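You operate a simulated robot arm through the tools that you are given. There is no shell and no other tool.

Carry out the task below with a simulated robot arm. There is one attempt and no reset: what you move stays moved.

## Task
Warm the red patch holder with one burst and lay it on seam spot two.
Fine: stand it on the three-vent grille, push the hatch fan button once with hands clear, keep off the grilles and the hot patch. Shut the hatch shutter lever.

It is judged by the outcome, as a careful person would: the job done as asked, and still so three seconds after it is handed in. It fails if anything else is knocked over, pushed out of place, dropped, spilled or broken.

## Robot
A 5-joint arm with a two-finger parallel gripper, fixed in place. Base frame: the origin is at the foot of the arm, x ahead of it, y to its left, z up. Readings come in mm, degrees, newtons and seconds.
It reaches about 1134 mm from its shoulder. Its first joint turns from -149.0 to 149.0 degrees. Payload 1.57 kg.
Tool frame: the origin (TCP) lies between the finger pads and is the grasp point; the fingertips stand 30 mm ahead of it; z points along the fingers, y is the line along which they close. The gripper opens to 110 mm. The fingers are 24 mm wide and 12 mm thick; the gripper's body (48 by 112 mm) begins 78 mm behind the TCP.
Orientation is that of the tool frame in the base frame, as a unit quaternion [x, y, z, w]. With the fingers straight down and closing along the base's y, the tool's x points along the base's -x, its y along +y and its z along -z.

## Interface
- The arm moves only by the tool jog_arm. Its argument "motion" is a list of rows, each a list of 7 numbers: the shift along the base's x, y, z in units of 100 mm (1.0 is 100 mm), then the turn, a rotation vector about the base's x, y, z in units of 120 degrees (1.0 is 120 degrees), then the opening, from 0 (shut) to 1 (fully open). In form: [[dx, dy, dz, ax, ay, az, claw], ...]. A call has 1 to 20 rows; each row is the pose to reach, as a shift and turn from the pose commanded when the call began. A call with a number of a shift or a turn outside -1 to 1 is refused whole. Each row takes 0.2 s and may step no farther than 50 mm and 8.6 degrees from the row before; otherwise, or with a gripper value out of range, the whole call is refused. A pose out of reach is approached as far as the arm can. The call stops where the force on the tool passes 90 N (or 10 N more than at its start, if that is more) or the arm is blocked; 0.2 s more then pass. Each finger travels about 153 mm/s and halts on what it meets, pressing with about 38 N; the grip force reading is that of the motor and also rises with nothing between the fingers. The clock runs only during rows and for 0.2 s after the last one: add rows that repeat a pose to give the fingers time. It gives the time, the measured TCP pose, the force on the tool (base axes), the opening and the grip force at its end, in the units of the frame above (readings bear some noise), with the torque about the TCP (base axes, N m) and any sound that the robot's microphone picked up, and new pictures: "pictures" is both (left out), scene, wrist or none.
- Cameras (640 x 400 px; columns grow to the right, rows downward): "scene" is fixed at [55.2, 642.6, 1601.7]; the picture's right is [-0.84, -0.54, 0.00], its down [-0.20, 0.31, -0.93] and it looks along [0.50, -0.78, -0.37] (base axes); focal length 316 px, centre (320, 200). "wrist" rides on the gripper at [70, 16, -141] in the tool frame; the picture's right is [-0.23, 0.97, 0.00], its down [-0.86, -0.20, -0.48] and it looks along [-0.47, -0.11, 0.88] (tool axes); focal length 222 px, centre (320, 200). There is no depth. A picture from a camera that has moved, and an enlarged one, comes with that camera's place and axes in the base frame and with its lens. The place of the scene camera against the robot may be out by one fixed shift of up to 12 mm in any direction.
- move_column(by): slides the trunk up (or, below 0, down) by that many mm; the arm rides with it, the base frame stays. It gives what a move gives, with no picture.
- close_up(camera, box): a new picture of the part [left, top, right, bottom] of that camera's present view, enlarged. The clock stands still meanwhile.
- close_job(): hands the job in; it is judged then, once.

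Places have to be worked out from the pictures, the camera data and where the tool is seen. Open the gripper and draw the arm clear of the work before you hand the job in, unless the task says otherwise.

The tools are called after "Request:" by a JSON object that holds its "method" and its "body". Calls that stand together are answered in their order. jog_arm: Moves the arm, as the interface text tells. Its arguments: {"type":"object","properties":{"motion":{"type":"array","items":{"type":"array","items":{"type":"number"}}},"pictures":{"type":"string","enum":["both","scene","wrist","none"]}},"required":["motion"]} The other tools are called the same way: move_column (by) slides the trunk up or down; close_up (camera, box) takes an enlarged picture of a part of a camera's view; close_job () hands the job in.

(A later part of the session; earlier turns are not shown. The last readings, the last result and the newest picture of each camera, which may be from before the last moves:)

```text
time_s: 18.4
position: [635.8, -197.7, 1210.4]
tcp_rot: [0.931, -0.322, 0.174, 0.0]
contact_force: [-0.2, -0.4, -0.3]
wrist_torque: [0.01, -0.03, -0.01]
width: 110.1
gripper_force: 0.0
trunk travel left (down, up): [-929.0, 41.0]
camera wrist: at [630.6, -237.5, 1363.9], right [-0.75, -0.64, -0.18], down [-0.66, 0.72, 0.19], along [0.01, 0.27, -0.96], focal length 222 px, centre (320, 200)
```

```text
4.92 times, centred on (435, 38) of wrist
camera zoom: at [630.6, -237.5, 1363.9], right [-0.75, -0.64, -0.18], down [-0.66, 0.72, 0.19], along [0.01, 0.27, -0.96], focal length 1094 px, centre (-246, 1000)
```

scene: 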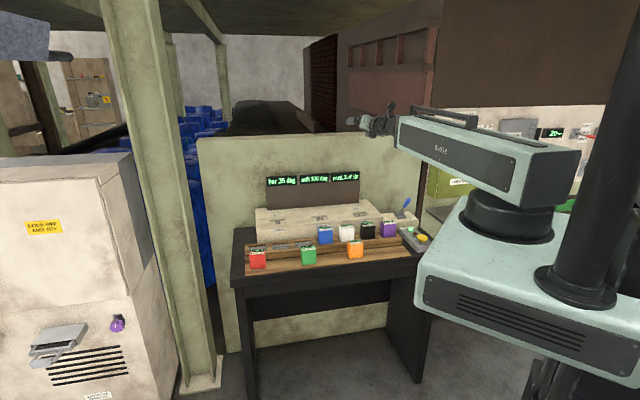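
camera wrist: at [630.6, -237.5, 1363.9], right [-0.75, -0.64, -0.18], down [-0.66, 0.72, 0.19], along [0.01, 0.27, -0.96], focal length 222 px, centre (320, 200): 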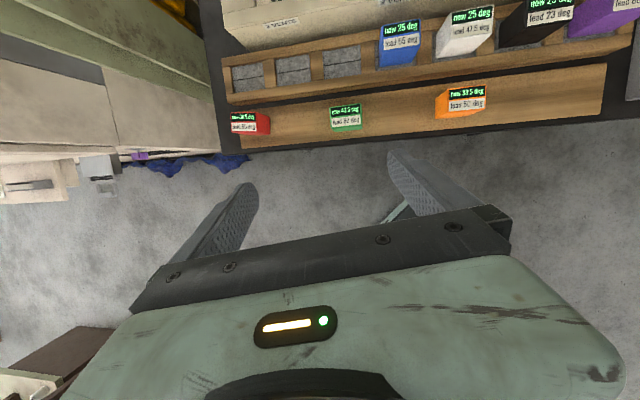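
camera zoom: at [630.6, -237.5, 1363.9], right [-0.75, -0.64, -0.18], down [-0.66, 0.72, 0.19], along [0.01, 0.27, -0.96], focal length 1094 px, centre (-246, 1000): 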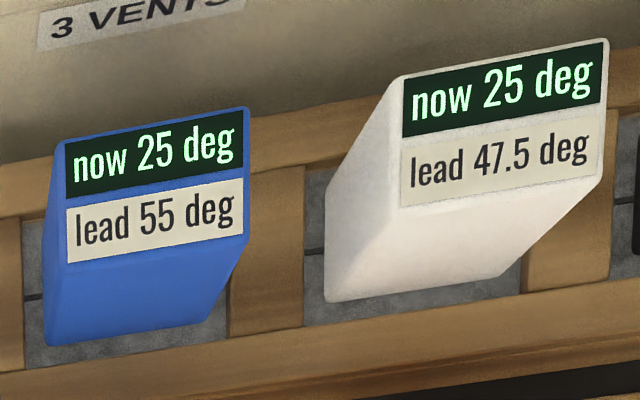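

Red is a box of about 55×38×65 mm centred near (848,-135), its top near z=938 and yawed about 5° from the bench line. I'll bring the tool vertical and spin the wrist so the camera is on the robot's side with the fingers closing along the holder's long side.

Request:
{"method": "jog_arm", "body": {"motion": [[0, 0, 0, 0.018, 0.052, 0, 1], [0, 0, 0, 0.036, 0.104, 0, 1], [0, 0, 0, 0.0539, 0.156, 0, 1]], "pictures": "none"}}

Request:
{"method": "jog_arm", "body": {"motion": [[0, 0, 0, 0, 0, -0.07, 1], [0, 0, 0, 0, 0, -0.14, 1], [0, 0, 0, 0, 0, -0.21, 1], [0, 0, 0, 0, 0, -0.28, 1], [0, 0, 0, 0, 0, -0.35, 1], [0, 0, 0, 0, 0, -0.42, 1], [0, 0, 0, 0, 0, -0.49, 1], [0, 0, 0, 0, 0, -0.56, 1], [0, 0, 0, 0, 0, -0.63, 1], [0, 0, 0, 0, 0, -0.7, 1], [0, 0, 0, 0, 0, -0.77, 1], [0, 0, 0, 0, 0, -0.84, 1], [0, 0, 0, 0, 0, -0.91, 1], [0, 0, 0, 0, 0, -0.98, 1]], "pictures": "none"}}

Request:
{"method": "jog_arm", "body": {"motion": [[0, 0, 0, 0, 0, -0.07, 1], [0, 0, 0, 0, 0, -0.14, 1], [0, 0, 0, 0, 0, -0.21, 1], [0, 0, 0, 0, 0, -0.28, 1], [0, 0, 0, 0, 0, -0.35, 1], [0, 0, 0, 0, 0, -0.42, 1], [0, 0, 0, 0, 0, -0.49, 1], [0, 0, 0, 0, 0, -0.56, 1], [0, 0, 0, 0, 0, -0.6, 1]], "pictures": "wrist"}}

```text
time_s: 19.2
position: [636.6, -196.8, 1195.3]
tcp_rot: [0.945, -0.327, 0.001, 0.0]
contact_force: [0.2, 0.0, -0.2]
wrist_torque: [0.01, 0.01, -0.01]
width: 110.0
gripper_force: 0.1
out of reach, approached as far as the arm can: row 1, 2, 3
trunk travel left (down, up): [-929.0, 41.0]
```

```text
time_s: 22.2
position: [635.6, -195.3, 1195.7]
tcp_rot: [-0.208, 0.978, -0.002, -0.001]
contact_force: [-0.2, 0.3, -1.1]
wrist_torque: [-0.01, 0.0, 0.03]
width: 110.0
gripper_force: 0.0
trunk travel left (down, up): [-929.0, 41.0]
```

```text
time_s: 24.2
position: [634.6, -195.9, 1196.3]
tcp_rot: [0.406, 0.914, 0.0, -0.001]
contact_force: [-1.0, 0.0, 0.6]
wrist_torque: [0.01, 0.02, -0.02]
width: 109.8
gripper_force: 0.0
trunk travel left (down, up): [-929.0, 41.0]
camera wrist: at [600.1, -133.8, 1337.5], right [0.88, 0.48, 0.0], down [0.43, -0.77, 0.48], along [0.23, -0.42, -0.88], focal length 222 px, centre (320, 200)
```

wrist: 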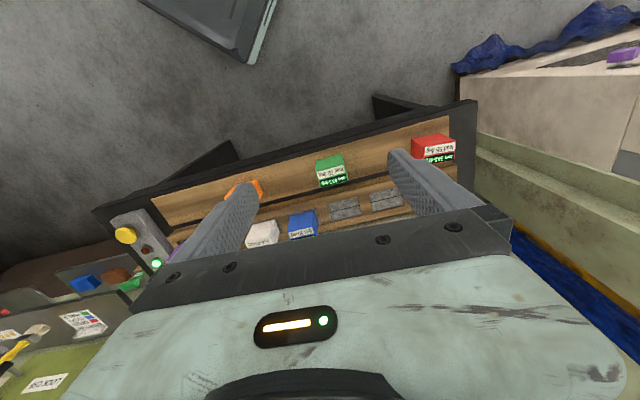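

The tool is vertical with y at about 42°. I'll lower the trunk 120 mm and move over towards the red holder in stages.

Request:
{"method": "move_column", "body": {"by": -120}}

Request:
{"method": "jog_arm", "body": {"motion": [[0.45, 0.13, 0, 0, 0, 0, 1], [0.9, 0.26, 0, 0, 0, 0, 1]], "pictures": "none"}}

Request:
{"method": "jog_arm", "body": {"motion": [[0.45, 0.13, 0, 0, 0, 0, 1], [0.9, 0.26, 0, 0, 0, 0, 1]], "pictures": "both"}}

```text
time_s: 25.7
position: [634.6, -193.9, 1074.0]
tcp_rot: [0.405, 0.914, 0.0, -0.002]
contact_force: [0.6, -0.4, 0.1]
wrist_torque: [-0.04, 0.03, 0.0]
width: 110.4
gripper_force: 0.1
trunk travel left (down, up): [-809.0, 161.0]
```

```text
time_s: 26.3
position: [725.0, -172.3, 1075.2]
tcp_rot: [0.405, 0.914, 0.001, -0.002]
contact_force: [0.6, -0.2, -0.2]
wrist_torque: [0.01, 0.03, 0.0]
width: 110.1
gripper_force: 0.1
out of reach, approached as far as the arm can: row 2
trunk travel left (down, up): [-809.0, 161.0]
```

```text
time_s: 26.9
position: [818.8, -143.3, 1075.3]
tcp_rot: [0.405, 0.914, -0.001, -0.002]
contact_force: [-0.1, 0.2, -0.7]
wrist_torque: [-0.01, -0.02, 0.02]
width: 110.3
gripper_force: 0.0
out of reach, approached as far as the arm can: row 2
trunk travel left (down, up): [-809.0, 161.0]
camera wrist: at [785.8, -82.1, 1217.1], right [0.87, 0.49, 0.0], down [0.43, -0.77, 0.48], along [0.23, -0.42, -0.88], focal length 222 px, centre (320, 200)
```

scene: 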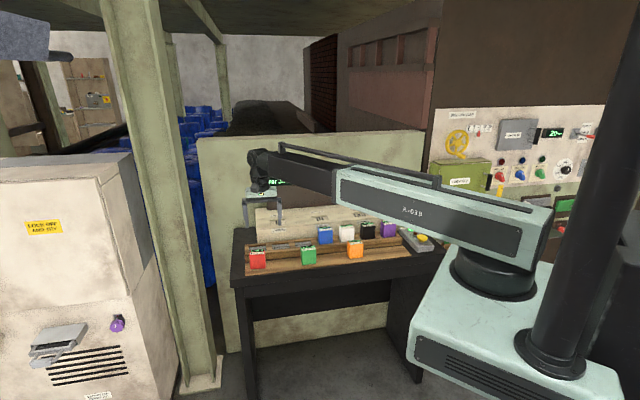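
wrist: 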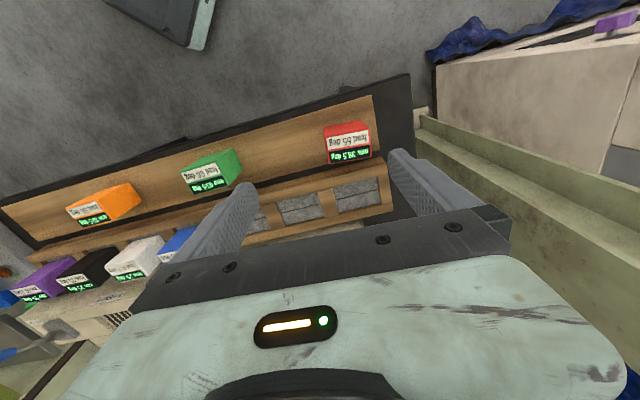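

Red is almost under the gripper. I'll enlarge it to fix its position and yaw precisely.

Request:
{"method": "close_up", "body": {"camera": "wrist", "box": [300, 105, 400, 180]}}

Request:
{"method": "close_up", "body": {"camera": "wrist", "box": [230, 120, 430, 250]}}

```text
5.33 times, centred on (350, 142) of wrist
camera zoom: at [785.8, -82.1, 1217.1], right [0.87, 0.49, 0.0], down [0.43, -0.77, 0.48], along [0.23, -0.42, -0.88], focal length 1185 px, centre (160, 507)
```

zoom: 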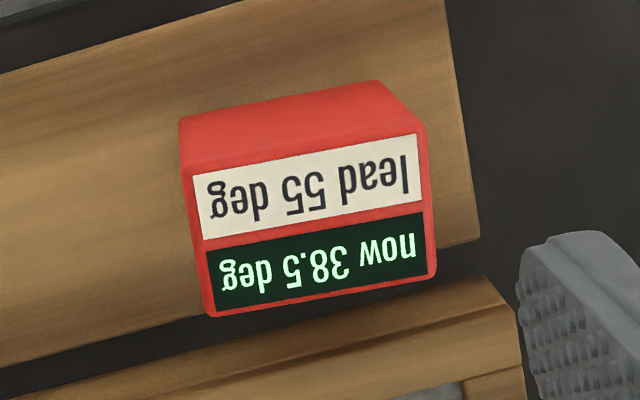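

```text
3.08 times, centred on (330, 185) of wrist
camera zoom: at [785.8, -82.1, 1217.1], right [0.87, 0.49, 0.0], down [0.43, -0.77, 0.48], along [0.23, -0.42, -0.88], focal length 684 px, centre (289, 246)
```

zoom: 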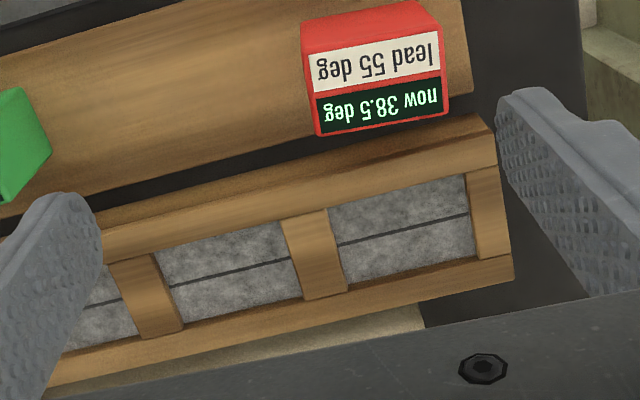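

I estimate red's top centre at (855.5,-131.5), yaw about 41°. I'll position above it with the fingertips still about 45 mm over its top and check again.

Request:
{"method": "jog_arm", "body": {"motion": [[0.18, 0.06, -0.3, 0, 0, -0.005, 1], [0.367, 0.118, -0.65, 0, 0, -0.01, 1]], "pictures": "both"}}

Request:
{"method": "close_up", "body": {"camera": "wrist", "box": [220, 90, 420, 230]}}

Request:
{"method": "close_up", "body": {"camera": "scene", "box": [225, 140, 325, 280]}}

```text
time_s: 27.5
position: [854.0, -127.9, 1074.9]
tcp_rot: [0.414, 0.91, 0.001, -0.002]
contact_force: [1.0, 0.4, 0.9]
wrist_torque: [-0.04, 0.02, 0.01]
width: 110.1
gripper_force: 0.1
out of reach, approached as far as the arm can: row 1, 2
trunk travel left (down, up): [-809.0, 161.0]
camera wrist: at [820.3, -65.3, 1217.3], right [0.88, 0.47, 0.0], down [0.41, -0.78, 0.48], along [0.22, -0.42, -0.88], focal length 222 px, centre (320, 200)
```

scene: 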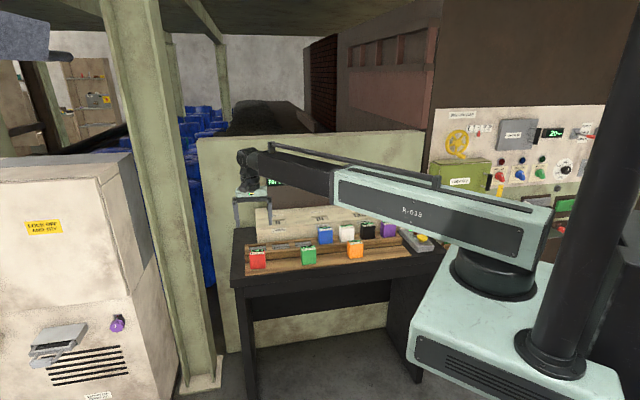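
wrist: 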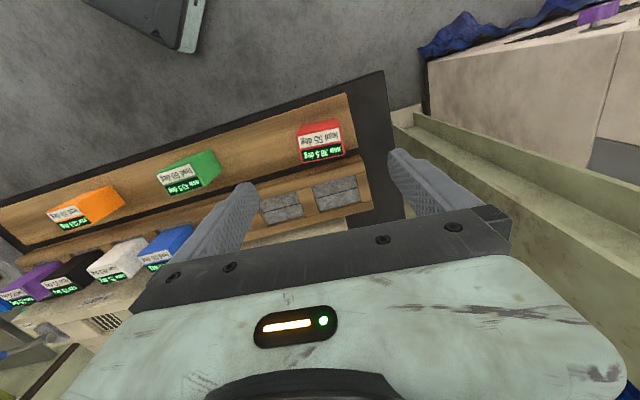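

```text
2.86 times, centred on (320, 160) of wrist
camera zoom: at [820.3, -65.3, 1217.3], right [0.88, 0.47, 0.0], down [0.41, -0.78, 0.48], along [0.22, -0.42, -0.88], focal length 635 px, centre (320, 314)
```

zoom: 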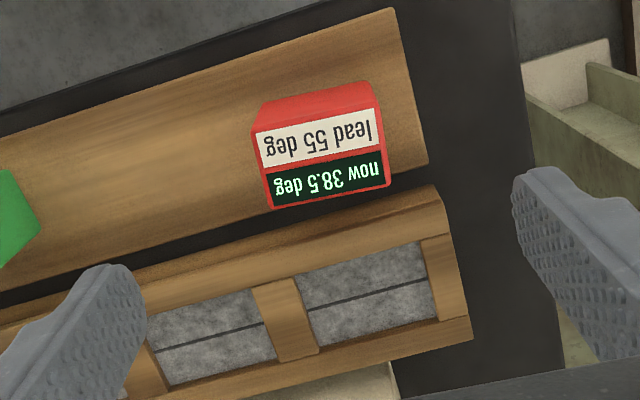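

```text
2.86 times, centred on (275, 210) of scene
camera zoom: at [55.2, 642.6, 1601.7], right [-0.84, -0.54, 0.0], down [-0.2, 0.31, -0.93], along [0.5, -0.78, -0.37], focal length 902 px, centre (449, 171)
```

zoom: 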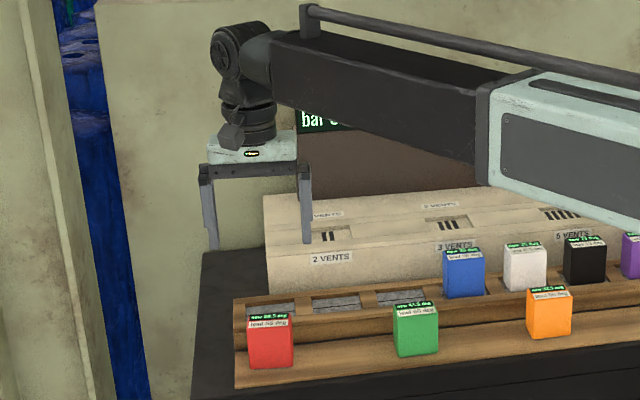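

The arm has no vertical travel of its own, so height must come from the trunk. Two rays put red's top centre at (855.4,-132,937); I'll nudge to centre over it and lower the trunk 85 mm to check.

Request:
{"method": "jog_arm", "body": {"motion": [[0.015, -0.041, 0, 0, 0, 0, 1], [0.015, -0.041, 0, 0, 0, 0, 1]], "pictures": "none"}}

Request:
{"method": "move_column", "body": {"by": -85}}

Request:
{"method": "close_up", "body": {"camera": "wrist", "box": [160, 60, 480, 260]}}

Request:
{"method": "close_up", "body": {"camera": "scene", "box": [225, 160, 325, 280]}}

```text
time_s: 28.1
position: [852.8, -132.5, 1075.9]
tcp_rot: [0.415, 0.91, 0.0, -0.002]
contact_force: [-0.2, 0.2, 0.4]
wrist_torque: [0.04, -0.02, 0.0]
width: 110.1
gripper_force: 0.1
trunk travel left (down, up): [-809.0, 161.0]
```

```text
time_s: 29.3
position: [853.5, -132.5, 990.2]
tcp_rot: [0.414, 0.91, 0.0, -0.002]
contact_force: [-0.4, -0.5, 0.5]
wrist_torque: [0.02, 0.01, 0.0]
width: 109.7
gripper_force: 0.0
trunk travel left (down, up): [-724.0, 246.0]
```

```text
2.00 times, centred on (320, 160) of wrist
camera zoom: at [820.8, -70.4, 1132.5], right [0.88, 0.47, 0.0], down [0.41, -0.78, 0.48], along [0.22, -0.42, -0.88], focal length 444 px, centre (320, 280)
```

zoom: 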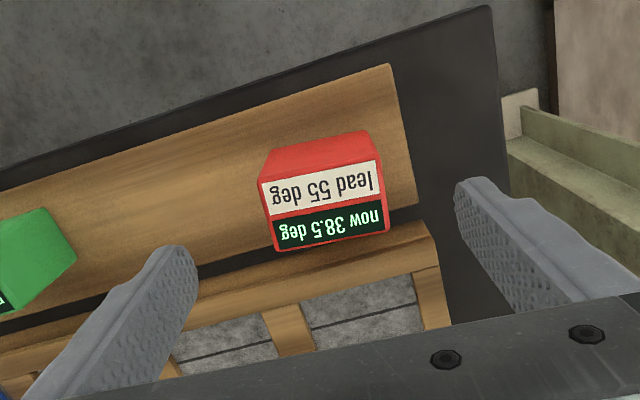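

```text
3.33 times, centred on (275, 220) of scene
camera zoom: at [55.2, 642.6, 1601.7], right [-0.84, -0.54, 0.0], down [-0.2, 0.31, -0.93], along [0.5, -0.78, -0.37], focal length 1053 px, centre (470, 133)
```

zoom: 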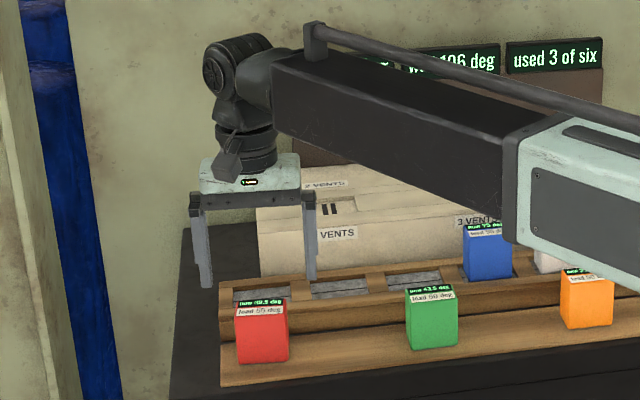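

Alignment is good, with a small correction of (+1.5,+1.5) mm and -1.5° yaw. Then I'll lower 60 mm so the pads straddle the holder's upper half.

Request:
{"method": "jog_arm", "body": {"motion": [[0.015, 0.015, 0, 0, 0, -0.012, 1], [0.015, 0.015, 0, 0, 0, -0.012, 1]], "pictures": "none"}}

Request:
{"method": "move_column", "body": {"by": -60}}

Request:
{"method": "close_up", "body": {"camera": "wrist", "box": [160, 60, 480, 260]}}

Request:
{"method": "close_up", "body": {"camera": "scene", "box": [225, 180, 325, 280]}}

```text
time_s: 29.9
position: [855.7, -133.1, 991.1]
tcp_rot: [0.426, 0.904, 0.0, -0.002]
contact_force: [0.3, -0.4, -0.1]
wrist_torque: [0.01, 0.01, -0.01]
width: 109.8
gripper_force: 0.1
trunk travel left (down, up): [-724.0, 246.0]
```

```text
time_s: 30.9
position: [855.8, -131.4, 929.8]
tcp_rot: [0.426, 0.905, 0.0, -0.002]
contact_force: [0.8, -0.4, 0.8]
wrist_torque: [-0.04, 0.0, 0.02]
width: 109.9
gripper_force: 0.0
trunk travel left (down, up): [-664.0, 306.0]
```

```text
2.00 times, centred on (320, 160) of wrist
camera zoom: at [823.5, -68.7, 1072.5], right [0.9, 0.45, 0.0], down [0.39, -0.79, 0.48], along [0.21, -0.43, -0.88], focal length 444 px, centre (320, 280)
```

zoom: 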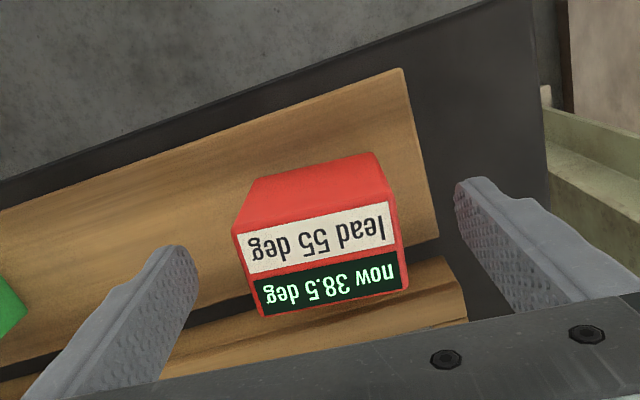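

```text
4.00 times, centred on (275, 230) of scene
camera zoom: at [55.2, 642.6, 1601.7], right [-0.84, -0.54, 0.0], down [-0.2, 0.31, -0.93], along [0.5, -0.78, -0.37], focal length 1264 px, centre (500, 80)
```

zoom: 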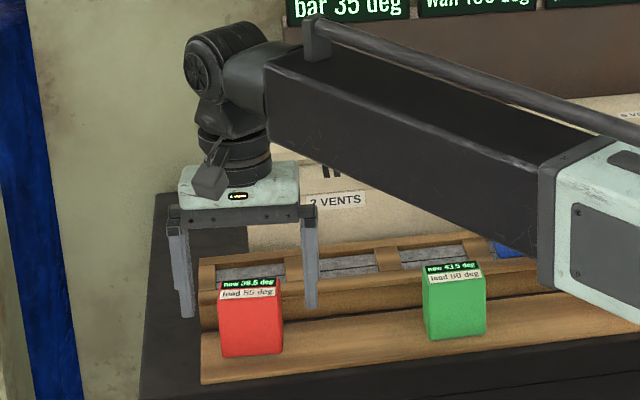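

From the scene view the tips reach about 28 mm below the holder's top. I'll lower 12 mm more for a fuller grip and then close.

Request:
{"method": "move_column", "body": {"by": -12}}

Request:
{"method": "jog_arm", "body": {"motion": [[0, 0, 0, 0, 0, 0, 0.75], [0, 0, 0, 0, 0, 0, 0.6], [0, 0, 0, 0, 0, 0, 0.52], [0, 0, 0, 0, 0, 0, 0.45], [0, 0, 0, 0, 0, 0, 0.3], [0, 0, 0, 0, 0, 0, 0.3], [0, 0, 0, 0, 0, 0, 0.3]], "pictures": "both"}}

Request:
{"method": "close_up", "body": {"camera": "scene", "box": [225, 180, 325, 280]}}

```text
time_s: 31.5
position: [855.2, -131.5, 918.2]
tcp_rot: [0.426, 0.905, -0.001, -0.003]
contact_force: [-0.2, -0.2, 0.0]
wrist_torque: [0.01, -0.01, -0.01]
width: 109.8
gripper_force: 0.1
trunk travel left (down, up): [-652.0, 318.0]
```

```text
time_s: 33.1
position: [854.7, -131.1, 918.7]
tcp_rot: [0.426, 0.905, 0.0, -0.002]
contact_force: [0.3, 1.2, 1.2]
wrist_torque: [0.05, -0.12, -0.01]
width: 59.6
gripper_force: 38.2
trunk travel left (down, up): [-652.0, 318.0]
camera wrist: at [823.6, -68.6, 1060.5], right [0.9, 0.45, 0.0], down [0.39, -0.79, 0.48], along [0.21, -0.43, -0.88], focal length 222 px, centre (320, 200)
```

scene: 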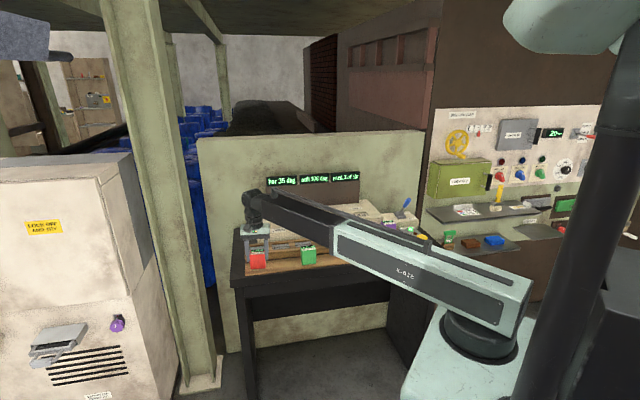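
wrist: 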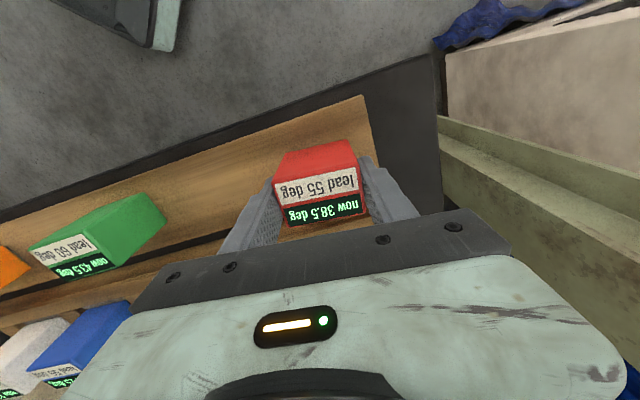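

```text
4.00 times, centred on (275, 230) of scene
camera zoom: at [55.2, 642.6, 1601.7], right [-0.84, -0.54, 0.0], down [-0.2, 0.31, -0.93], along [0.5, -0.78, -0.37], focal length 1264 px, centre (500, 80)
```

zoom: 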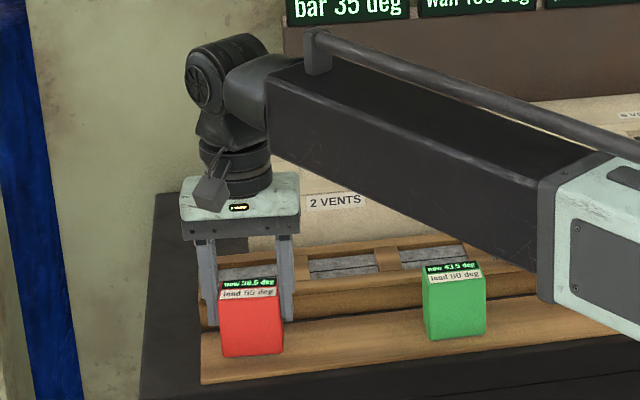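

The grip closed on 59.6 mm, so the holder is about 60 mm wide. I'll enlarge both views to check the seating of the fingers before lifting.

Request:
{"method": "close_up", "body": {"camera": "scene", "box": [240, 225, 290, 275]}}

Request:
{"method": "close_up", "body": {"camera": "wrist", "box": [220, 120, 420, 250]}}

```text
8.00 times, centred on (265, 250) of scene
camera zoom: at [55.2, 642.6, 1601.7], right [-0.84, -0.54, 0.0], down [-0.2, 0.31, -0.93], along [0.5, -0.78, -0.37], focal length 2527 px, centre (760, -200)
```

zoom: 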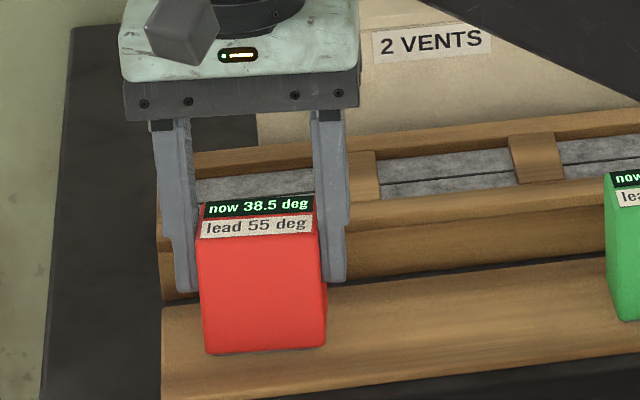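

```text
3.08 times, centred on (320, 185) of wrist
camera zoom: at [823.6, -68.6, 1060.5], right [0.9, 0.45, 0.0], down [0.39, -0.79, 0.48], along [0.21, -0.43, -0.88], focal length 684 px, centre (320, 246)
```

zoom: 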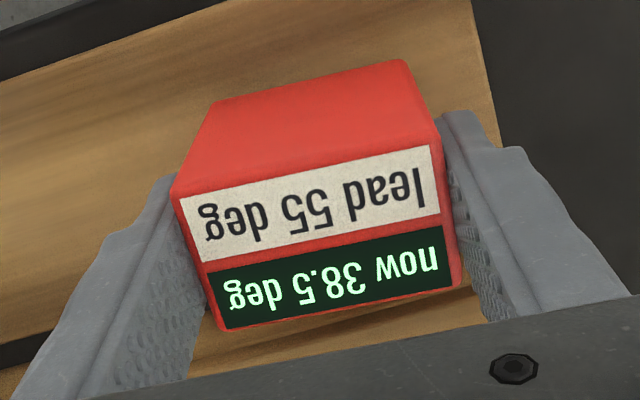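

The grip looks square and centred, with the tips well above the plank. I'll lift straight up with the trunk and check that the holder comes along.

Request:
{"method": "move_column", "body": {"by": 20}}

Request:
{"method": "close_up", "body": {"camera": "scene", "box": [225, 190, 325, 280]}}

```text
time_s: 33.8
position: [855.7, -131.3, 937.8]
tcp_rot: [0.426, 0.905, 0.0, -0.002]
contact_force: [0.4, 0.0, -2.7]
wrist_torque: [-0.01, -0.01, -0.01]
width: 59.7
gripper_force: 38.2
trunk travel left (down, up): [-672.0, 298.0]
```

```text
4.44 times, centred on (275, 235) of scene
camera zoom: at [55.2, 642.6, 1601.7], right [-0.84, -0.54, 0.0], down [-0.2, 0.31, -0.93], along [0.5, -0.78, -0.37], focal length 1404 px, centre (520, 44)
```

zoom: 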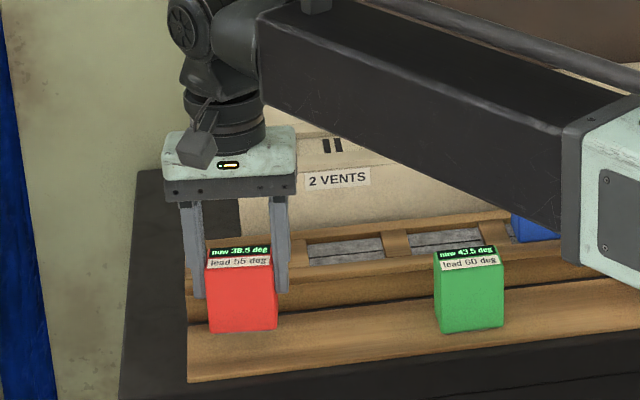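

The holder is lifted (about 2.7 N). I'll raise it 150 mm more and carry it left of the grille line, turning it to match the bench at 45°.

Request:
{"method": "move_column", "body": {"by": 150}}

Request:
{"method": "jog_arm", "body": {"motion": [[-0.1, -0.48, 0, 0, 0, 0.022, 0.3], [-0.2, -0.95, 0, 0, 0, 0.045, 0.3]], "pictures": "none"}}

Request:
{"method": "jog_arm", "body": {"motion": [[-0.1, -0.48, 0, 0, 0, 0, 0.3], [-0.2, -0.95, 0, 0, 0, 0, 0.3]], "pictures": "both"}}

```text
time_s: 35.5
position: [855.5, -131.4, 1088.7]
tcp_rot: [0.425, 0.905, 0.0, -0.002]
contact_force: [-0.2, 0.6, -2.5]
wrist_torque: [0.0, -0.01, 0.01]
width: 59.7
gripper_force: 37.8
trunk travel left (down, up): [-822.0, 148.0]
```

```text
time_s: 36.1
position: [836.1, -229.0, 1088.5]
tcp_rot: [0.383, 0.924, 0.0, -0.002]
contact_force: [-0.3, 0.2, -1.9]
wrist_torque: [0.0, -0.01, 0.01]
width: 59.6
gripper_force: 38.1
trunk travel left (down, up): [-822.0, 148.0]
```

```text
time_s: 36.7
position: [818.6, -326.6, 1088.8]
tcp_rot: [0.383, 0.924, 0.001, -0.002]
contact_force: [-0.2, 0.0, -2.2]
wrist_torque: [0.03, 0.0, 0.01]
width: 59.5
gripper_force: 38.1
trunk travel left (down, up): [-822.0, 148.0]
camera wrist: at [781.0, -266.0, 1230.3], right [0.85, 0.53, 0.0], down [0.47, -0.75, 0.48], along [0.25, -0.4, -0.88], focal length 222 px, centre (320, 200)
```

scene: 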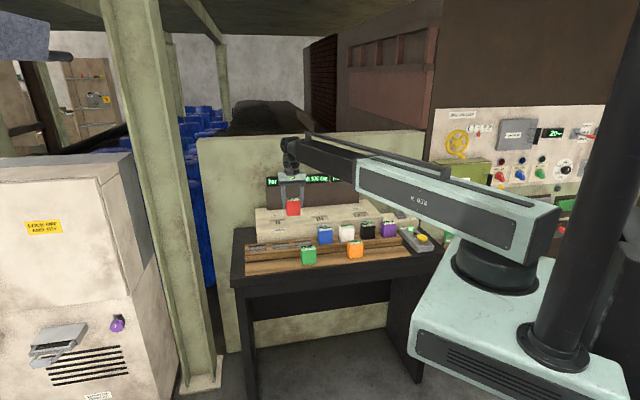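
wrist: 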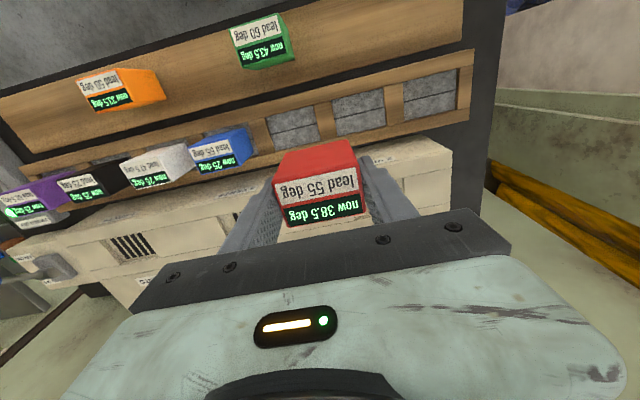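

The holder is held firmly at 45°. The 3-vent grille is hidden behind the gripper here, but it lies midway between the 2- and 5-vent grilles, so I'll enlarge those.

Request:
{"method": "close_up", "body": {"camera": "wrist", "box": [80, 190, 200, 290]}}

Request:
{"method": "close_up", "body": {"camera": "wrist", "box": [360, 120, 480, 220]}}

Request:
{"method": "close_up", "body": {"camera": "scene", "box": [250, 180, 400, 260]}}

```text
4.00 times, centred on (140, 240) of wrist
camera zoom: at [781.0, -266.0, 1230.3], right [0.85, 0.53, 0.0], down [0.47, -0.75, 0.48], along [0.25, -0.4, -0.88], focal length 888 px, centre (1040, 40)
```

zoom: 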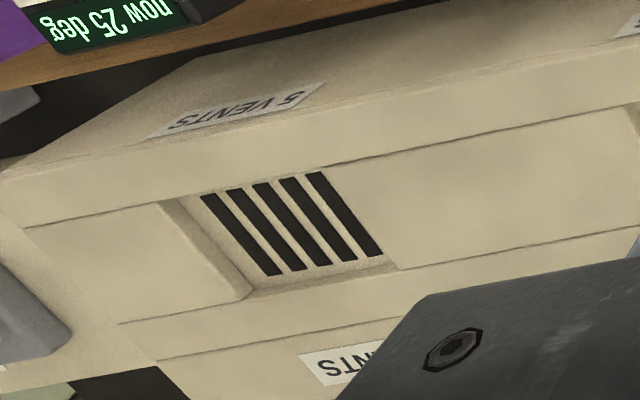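

```text
4.00 times, centred on (420, 170) of wrist
camera zoom: at [781.0, -266.0, 1230.3], right [0.85, 0.53, 0.0], down [0.47, -0.75, 0.48], along [0.25, -0.4, -0.88], focal length 888 px, centre (-80, 320)
```

zoom: 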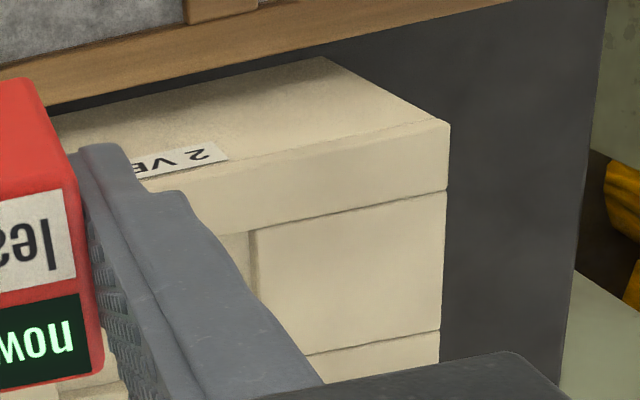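

```text
4.27 times, centred on (325, 220) of scene
camera zoom: at [55.2, 642.6, 1601.7], right [-0.84, -0.54, 0.0], down [-0.2, 0.31, -0.93], along [0.5, -0.78, -0.37], focal length 1348 px, centre (299, 115)
```

zoom: 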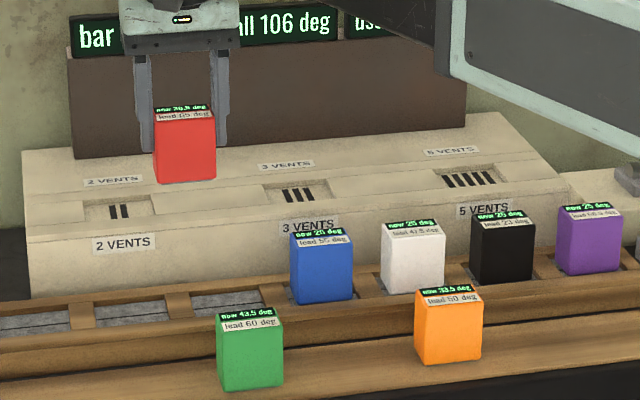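

Triangulation gives the 3-vent grille centre at about (785.6,-490.6,948.5), in a well about 75 mm wide. I'll carry the holder over it, still high, and inspect.

Request:
{"method": "jog_arm", "body": {"motion": [[-0.1, -0.42, 0, 0, 0, 0, 0.3], [-0.19, -0.84, 0, 0, 0, 0, 0.3]], "pictures": "none"}}

Request:
{"method": "jog_arm", "body": {"motion": [[-0.08, -0.39, 0, 0, 0, 0, 0.3], [-0.158, -0.782, 0, 0, 0, 0, 0.3]], "pictures": "both"}}

Request:
{"method": "close_up", "body": {"camera": "scene", "box": [270, 170, 370, 240]}}

Request:
{"method": "close_up", "body": {"camera": "wrist", "box": [200, 100, 440, 250]}}

```text
time_s: 37.3
position: [797.4, -406.9, 1089.0]
tcp_rot: [0.383, 0.924, 0.0, -0.002]
contact_force: [-0.3, -0.5, -2.6]
wrist_torque: [0.01, -0.01, 0.0]
width: 59.7
gripper_force: 37.8
trunk travel left (down, up): [-822.0, 148.0]
```

```text
time_s: 37.9
position: [781.5, -486.5, 1088.7]
tcp_rot: [0.383, 0.924, 0.0, -0.002]
contact_force: [0.1, 0.0, -1.4]
wrist_torque: [0.01, 0.03, 0.0]
width: 59.4
gripper_force: 37.9
trunk travel left (down, up): [-822.0, 148.0]
camera wrist: at [743.2, -427.6, 1230.2], right [0.85, 0.53, 0.0], down [0.47, -0.75, 0.48], along [0.25, -0.4, -0.88], focal length 222 px, centre (320, 200)
```

scene: 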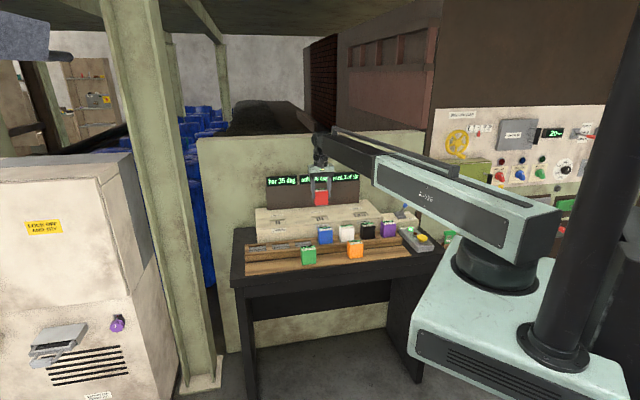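
wrist: 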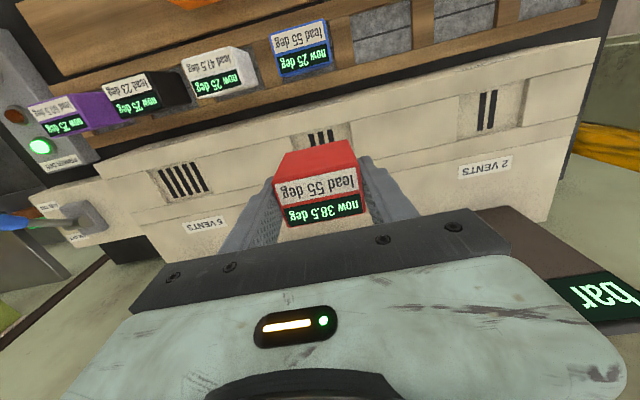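

```text
5.71 times, centred on (320, 205) of scene
camera zoom: at [55.2, 642.6, 1601.7], right [-0.84, -0.54, 0.0], down [-0.2, 0.31, -0.93], along [0.5, -0.78, -0.37], focal length 1805 px, centre (320, 171)
```

zoom: 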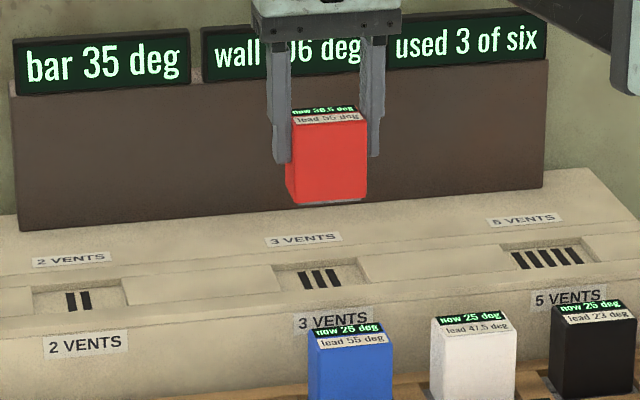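

```text
2.67 times, centred on (320, 175) of wrist
camera zoom: at [743.2, -427.6, 1230.2], right [0.85, 0.53, 0.0], down [0.47, -0.75, 0.48], along [0.25, -0.4, -0.88], focal length 592 px, centre (320, 267)
```

zoom: 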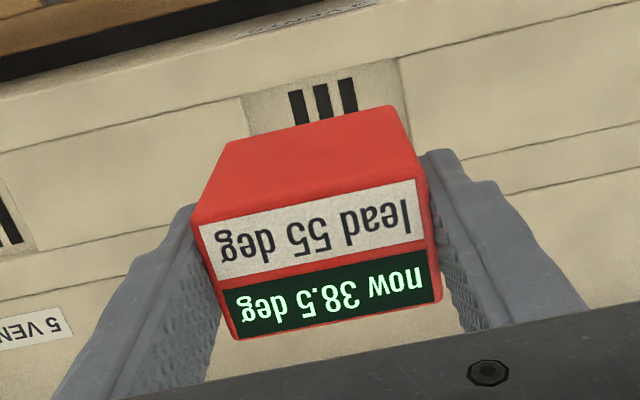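

All three grilles are in view, and the 3-vent well centre works out at about U=210, N=-906 in bench axes. I'll shift (+6,-4) mm and lower 45 mm for a closer check.

Request:
{"method": "jog_arm", "body": {"motion": [[0.06, -0.04, 0, 0, 0, 0, 0.3], [0.06, -0.04, 0, 0, 0, 0, 0.3]], "pictures": "none"}}

Request:
{"method": "move_column", "body": {"by": -45}}

Request:
{"method": "close_up", "body": {"camera": "scene", "box": [290, 180, 350, 230]}}

Request:
{"method": "close_up", "body": {"camera": "wrist", "box": [220, 90, 420, 240]}}

```text
time_s: 38.5
position: [787.2, -489.3, 1089.6]
tcp_rot: [0.382, 0.924, 0.001, -0.002]
contact_force: [0.3, 0.1, -1.0]
wrist_torque: [0.0, 0.01, 0.03]
width: 59.6
gripper_force: 38.1
trunk travel left (down, up): [-822.0, 148.0]
```

```text
time_s: 39.4
position: [785.8, -490.1, 1043.8]
tcp_rot: [0.383, 0.924, 0.0, -0.002]
contact_force: [0.1, 0.0, -1.8]
wrist_torque: [-0.02, 0.0, -0.01]
width: 59.7
gripper_force: 38.1
trunk travel left (down, up): [-777.0, 193.0]
```

```text
8.00 times, centred on (320, 205) of scene
camera zoom: at [55.2, 642.6, 1601.7], right [-0.84, -0.54, 0.0], down [-0.2, 0.31, -0.93], along [0.5, -0.78, -0.37], focal length 2527 px, centre (320, 160)
```

zoom: 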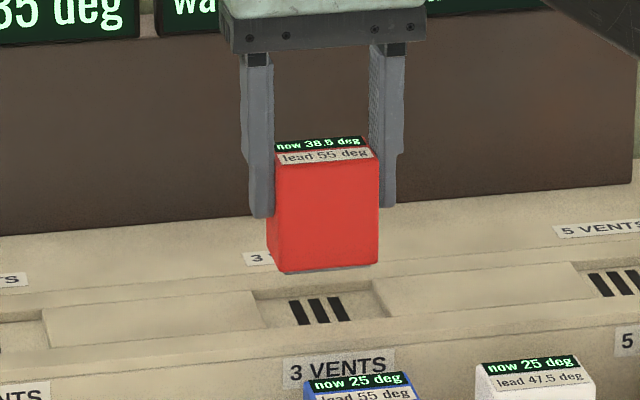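

```text
2.67 times, centred on (320, 165) of wrist
camera zoom: at [748.8, -429.9, 1185.4], right [0.85, 0.53, 0.0], down [0.47, -0.75, 0.48], along [0.25, -0.41, -0.88], focal length 592 px, centre (320, 293)
```

zoom: 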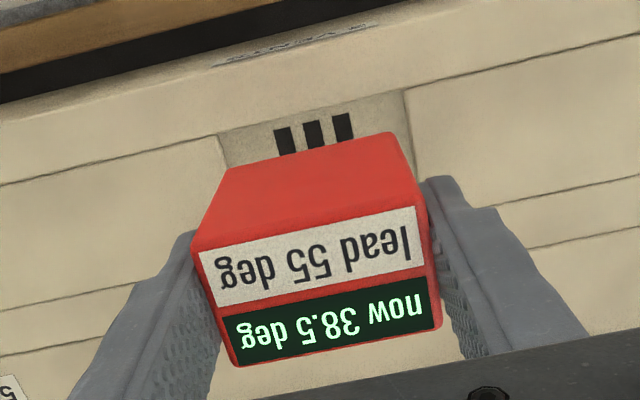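

The holder's grey underside (the patch) shows in the scene view. The wrist view says yaw matches and the holder should come about 3 mm nearer, so I'll correct (-1,+3) mm and lower another 20 mm.

Request:
{"method": "jog_arm", "body": {"motion": [[-0.01, 0.03, 0, 0, 0, 0, 0.3], [-0.01, 0.03, 0, 0, 0, 0, 0.3]], "pictures": "none"}}

Request:
{"method": "move_column", "body": {"by": -18}}

Request:
{"method": "close_up", "body": {"camera": "scene", "box": [300, 190, 345, 225]}}

Request:
{"method": "close_up", "body": {"camera": "wrist", "box": [240, 90, 400, 200]}}

```text
time_s: 40.0
position: [785.4, -486.4, 1043.2]
tcp_rot: [0.382, 0.924, -0.001, -0.002]
contact_force: [0.3, -0.9, -2.5]
wrist_torque: [0.0, -0.01, -0.03]
width: 59.3
gripper_force: 37.6
trunk travel left (down, up): [-777.0, 193.0]
```

```text
time_s: 40.7
position: [785.0, -484.4, 1025.8]
tcp_rot: [0.383, 0.924, 0.0, -0.002]
contact_force: [0.0, 0.7, -1.0]
wrist_torque: [0.01, 0.03, 0.02]
width: 59.5
gripper_force: 38.0
trunk travel left (down, up): [-759.0, 211.0]
```

```text
11.43 times, centred on (322, 208) of scene
camera zoom: at [55.2, 642.6, 1601.7], right [-0.84, -0.54, 0.0], down [-0.2, 0.31, -0.93], along [0.5, -0.78, -0.37], focal length 3610 px, centre (291, 114)
```

zoom: 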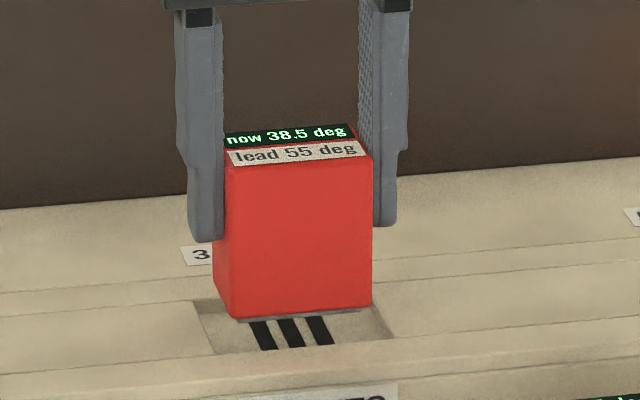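

```text
3.64 times, centred on (320, 145) of wrist
camera zoom: at [747.6, -426.1, 1167.3], right [0.85, 0.53, 0.0], down [0.47, -0.75, 0.48], along [0.25, -0.41, -0.88], focal length 808 px, centre (320, 400)
```

zoom: 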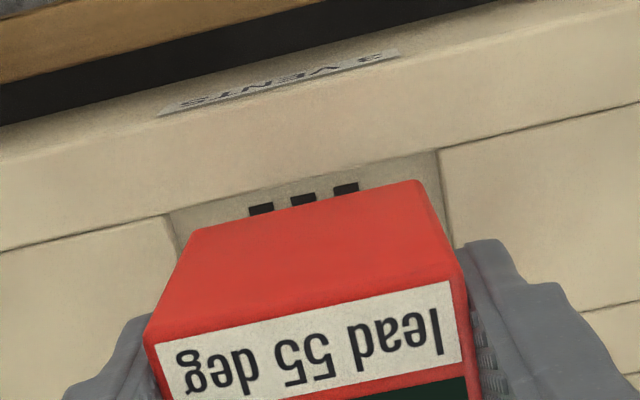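

The near edge and sides look aligned, with about 4 mm of clearance. I'll nudge (+1.5,+0.5) mm and lower gently, watching the force.

Request:
{"method": "jog_arm", "body": {"motion": [[0.015, 0.005, 0, 0, 0, 0, 0.3], [0.015, 0.005, 0, 0, 0, 0, 0.3]], "pictures": "none"}}

Request:
{"method": "move_column", "body": {"by": -9}}

Request:
{"method": "close_up", "body": {"camera": "scene", "box": [300, 190, 345, 225]}}

Request:
{"method": "close_up", "body": {"camera": "wrist", "box": [240, 90, 400, 200]}}

```text
time_s: 41.3
position: [787.5, -485.8, 1024.6]
tcp_rot: [0.383, 0.924, 0.0, -0.002]
contact_force: [0.1, -0.3, -2.1]
wrist_torque: [-0.03, -0.08, -0.01]
width: 59.9
gripper_force: 37.8
trunk travel left (down, up): [-759.0, 211.0]
```

```text
time_s: 41.8
position: [788.3, -486.3, 1018.0]
tcp_rot: [0.383, 0.924, 0.0, -0.002]
contact_force: [0.4, -0.9, -2.0]
wrist_torque: [0.0, -0.02, 0.01]
width: 59.7
gripper_force: 37.3
trunk travel left (down, up): [-750.0, 220.0]
```

```text
11.43 times, centred on (322, 208) of scene
camera zoom: at [55.2, 642.6, 1601.7], right [-0.84, -0.54, 0.0], down [-0.2, 0.31, -0.93], along [0.5, -0.78, -0.37], focal length 3610 px, centre (291, 114)
```

zoom: 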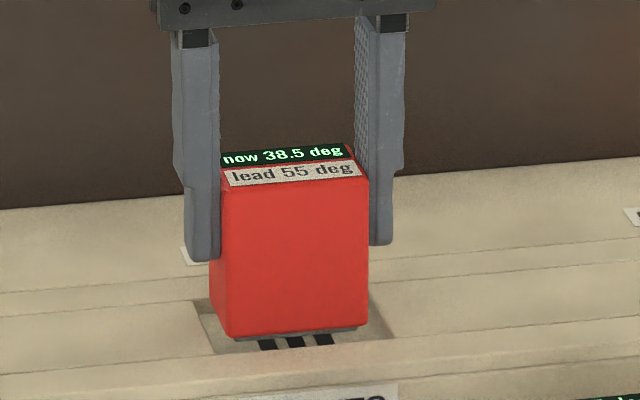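

```text
3.64 times, centred on (320, 145) of wrist
camera zoom: at [749.4, -426.0, 1158.3], right [0.85, 0.53, 0.0], down [0.47, -0.75, 0.48], along [0.25, -0.41, -0.88], focal length 808 px, centre (320, 400)
```

zoom: 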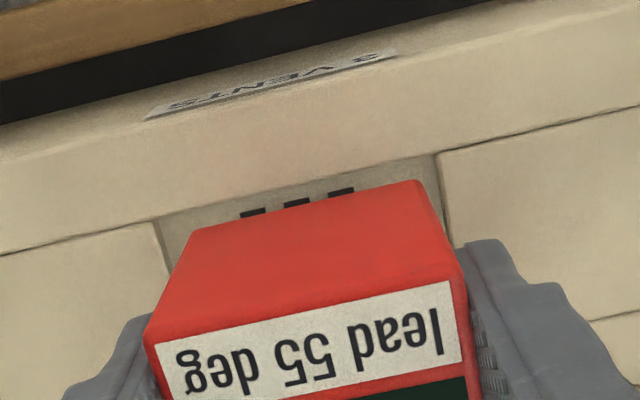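

Block and well centres agree within about 1 mm. I'll keep lowering in small steps until contact shows in the force.

Request:
{"method": "move_column", "body": {"by": -3}}

Request:
{"method": "move_column", "body": {"by": -2}}

Request:
{"method": "close_up", "body": {"camera": "scene", "box": [300, 190, 345, 225]}}

```text
time_s: 42.4
position: [787.0, -486.6, 1012.7]
tcp_rot: [0.383, 0.924, 0.001, -0.002]
contact_force: [-1.0, 0.0, -2.4]
wrist_torque: [-0.03, -0.01, 0.04]
width: 59.7
gripper_force: 38.0
trunk travel left (down, up): [-747.0, 223.0]
```

```text
time_s: 42.9
position: [788.2, -485.8, 1011.1]
tcp_rot: [0.383, 0.924, 0.0, -0.001]
contact_force: [-0.2, 0.0, -1.6]
wrist_torque: [0.01, 0.01, 0.03]
width: 59.7
gripper_force: 38.4
trunk travel left (down, up): [-745.0, 225.0]
```

```text
11.43 times, centred on (322, 208) of scene
camera zoom: at [55.2, 642.6, 1601.7], right [-0.84, -0.54, 0.0], down [-0.2, 0.31, -0.93], along [0.5, -0.78, -0.37], focal length 3610 px, centre (291, 114)
```

zoom: 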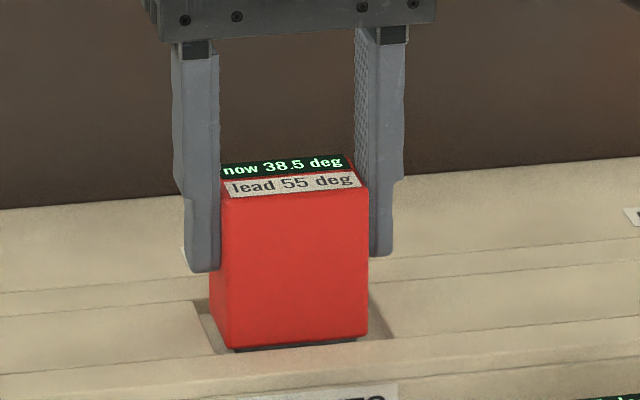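

No contact yet; the underside is level with the well's lip. I'll continue in small steps.

Request:
{"method": "move_column", "body": {"by": -2}}

Request:
{"method": "move_column", "body": {"by": -2}}

Request:
{"method": "close_up", "body": {"camera": "scene", "box": [300, 190, 345, 225]}}

Request:
{"method": "close_up", "body": {"camera": "wrist", "box": [240, 90, 400, 200]}}

```text
time_s: 43.4
position: [786.1, -485.2, 1009.0]
tcp_rot: [0.382, 0.924, 0.0, -0.002]
contact_force: [-0.3, 0.2, -1.4]
wrist_torque: [0.0, 0.0, -0.03]
width: 59.6
gripper_force: 37.5
trunk travel left (down, up): [-743.0, 227.0]
```

```text
time_s: 43.9
position: [786.5, -486.5, 1007.3]
tcp_rot: [0.382, 0.924, -0.001, -0.002]
contact_force: [0.6, 0.5, -0.4]
wrist_torque: [0.02, -0.06, 0.01]
width: 59.8
gripper_force: 38.5
trunk travel left (down, up): [-741.0, 229.0]
```

```text
11.43 times, centred on (322, 208) of scene
camera zoom: at [55.2, 642.6, 1601.7], right [-0.84, -0.54, 0.0], down [-0.2, 0.31, -0.93], along [0.5, -0.78, -0.37], focal length 3610 px, centre (291, 114)
```

zoom: 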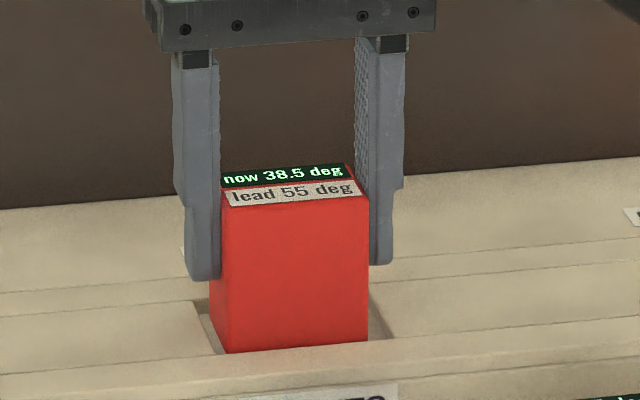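

```text
3.64 times, centred on (320, 145) of wrist
camera zoom: at [749.3, -425.9, 1149.6], right [0.85, 0.53, 0.0], down [0.47, -0.75, 0.48], along [0.25, -0.41, -0.88], focal length 808 px, centre (320, 400)
```

zoom: 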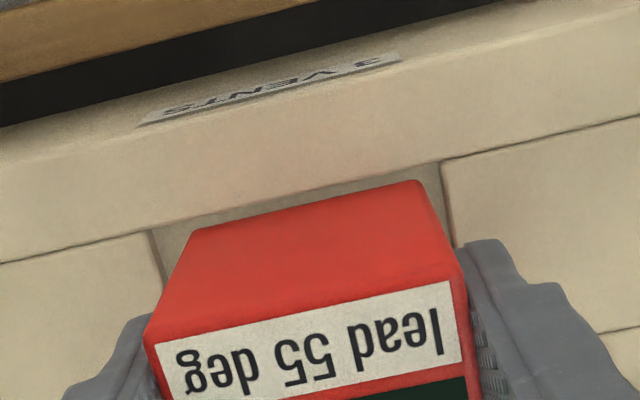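

The underside is now inside the well. I'll creep down a little more and watch for an upward reaction.

Request:
{"method": "move_column", "body": {"by": -2}}

Request:
{"method": "move_column", "body": {"by": -1}}

```text
time_s: 44.4
position: [785.3, -486.3, 1007.5]
tcp_rot: [0.382, 0.924, -0.001, 0.0]
contact_force: [7.7, -5.6, 26.1]
wrist_torque: [-0.02, -0.24, 0.01]
width: 59.7
gripper_force: 38.0
trunk travel left (down, up): [-739.0, 231.0]
```

```text
time_s: 45.0
position: [786.8, -485.3, 1005.7]
tcp_rot: [0.382, 0.924, -0.001, -0.002]
contact_force: [7.1, -3.0, 26.1]
wrist_torque: [0.11, -0.14, -0.04]
width: 59.8
gripper_force: 37.9
trunk travel left (down, up): [-738.0, 232.0]
```

Contact at TCP z≈1006 with 26 N upward. I'll raise 1 mm to relieve the load and inspect before releasing.

Request:
{"method": "move_column", "body": {"by": 1}}

Request:
{"method": "close_up", "body": {"camera": "scene", "box": [300, 190, 345, 225]}}

Request:
{"method": "close_up", "body": {"camera": "wrist", "box": [220, 90, 420, 240]}}

```text
time_s: 45.5
position: [784.9, -485.5, 1006.7]
tcp_rot: [0.383, 0.924, 0.0, -0.002]
contact_force: [-0.4, 0.9, 9.2]
wrist_torque: [0.35, 0.04, -0.03]
width: 59.8
gripper_force: 38.0
trunk travel left (down, up): [-739.0, 231.0]
```

```text
11.43 times, centred on (322, 208) of scene
camera zoom: at [55.2, 642.6, 1601.7], right [-0.84, -0.54, 0.0], down [-0.2, 0.31, -0.93], along [0.5, -0.78, -0.37], focal length 3610 px, centre (291, 114)
```

zoom: 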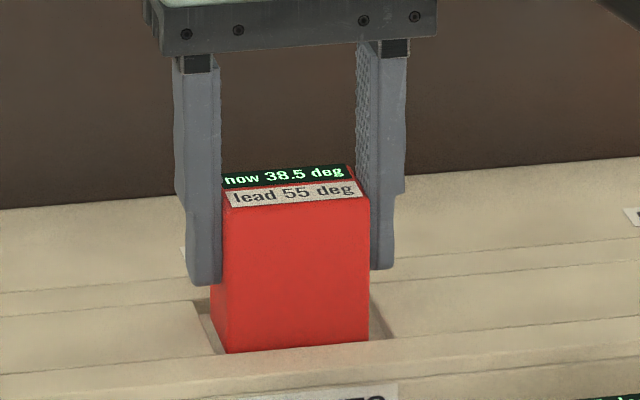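

```text
2.67 times, centred on (320, 165) of wrist
camera zoom: at [748.2, -425.2, 1148.2], right [0.85, 0.53, 0.0], down [0.47, -0.75, 0.48], along [0.25, -0.41, -0.88], focal length 592 px, centre (320, 293)
```

zoom: 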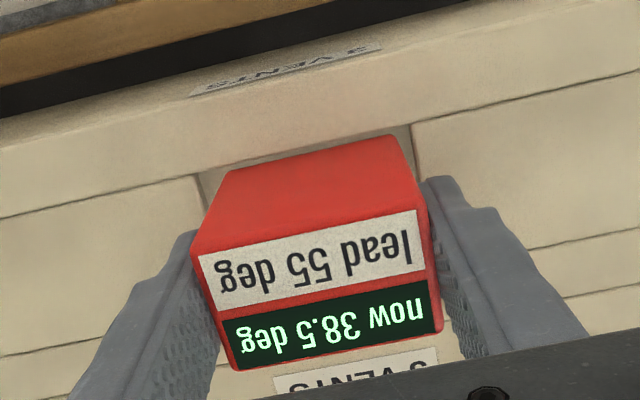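

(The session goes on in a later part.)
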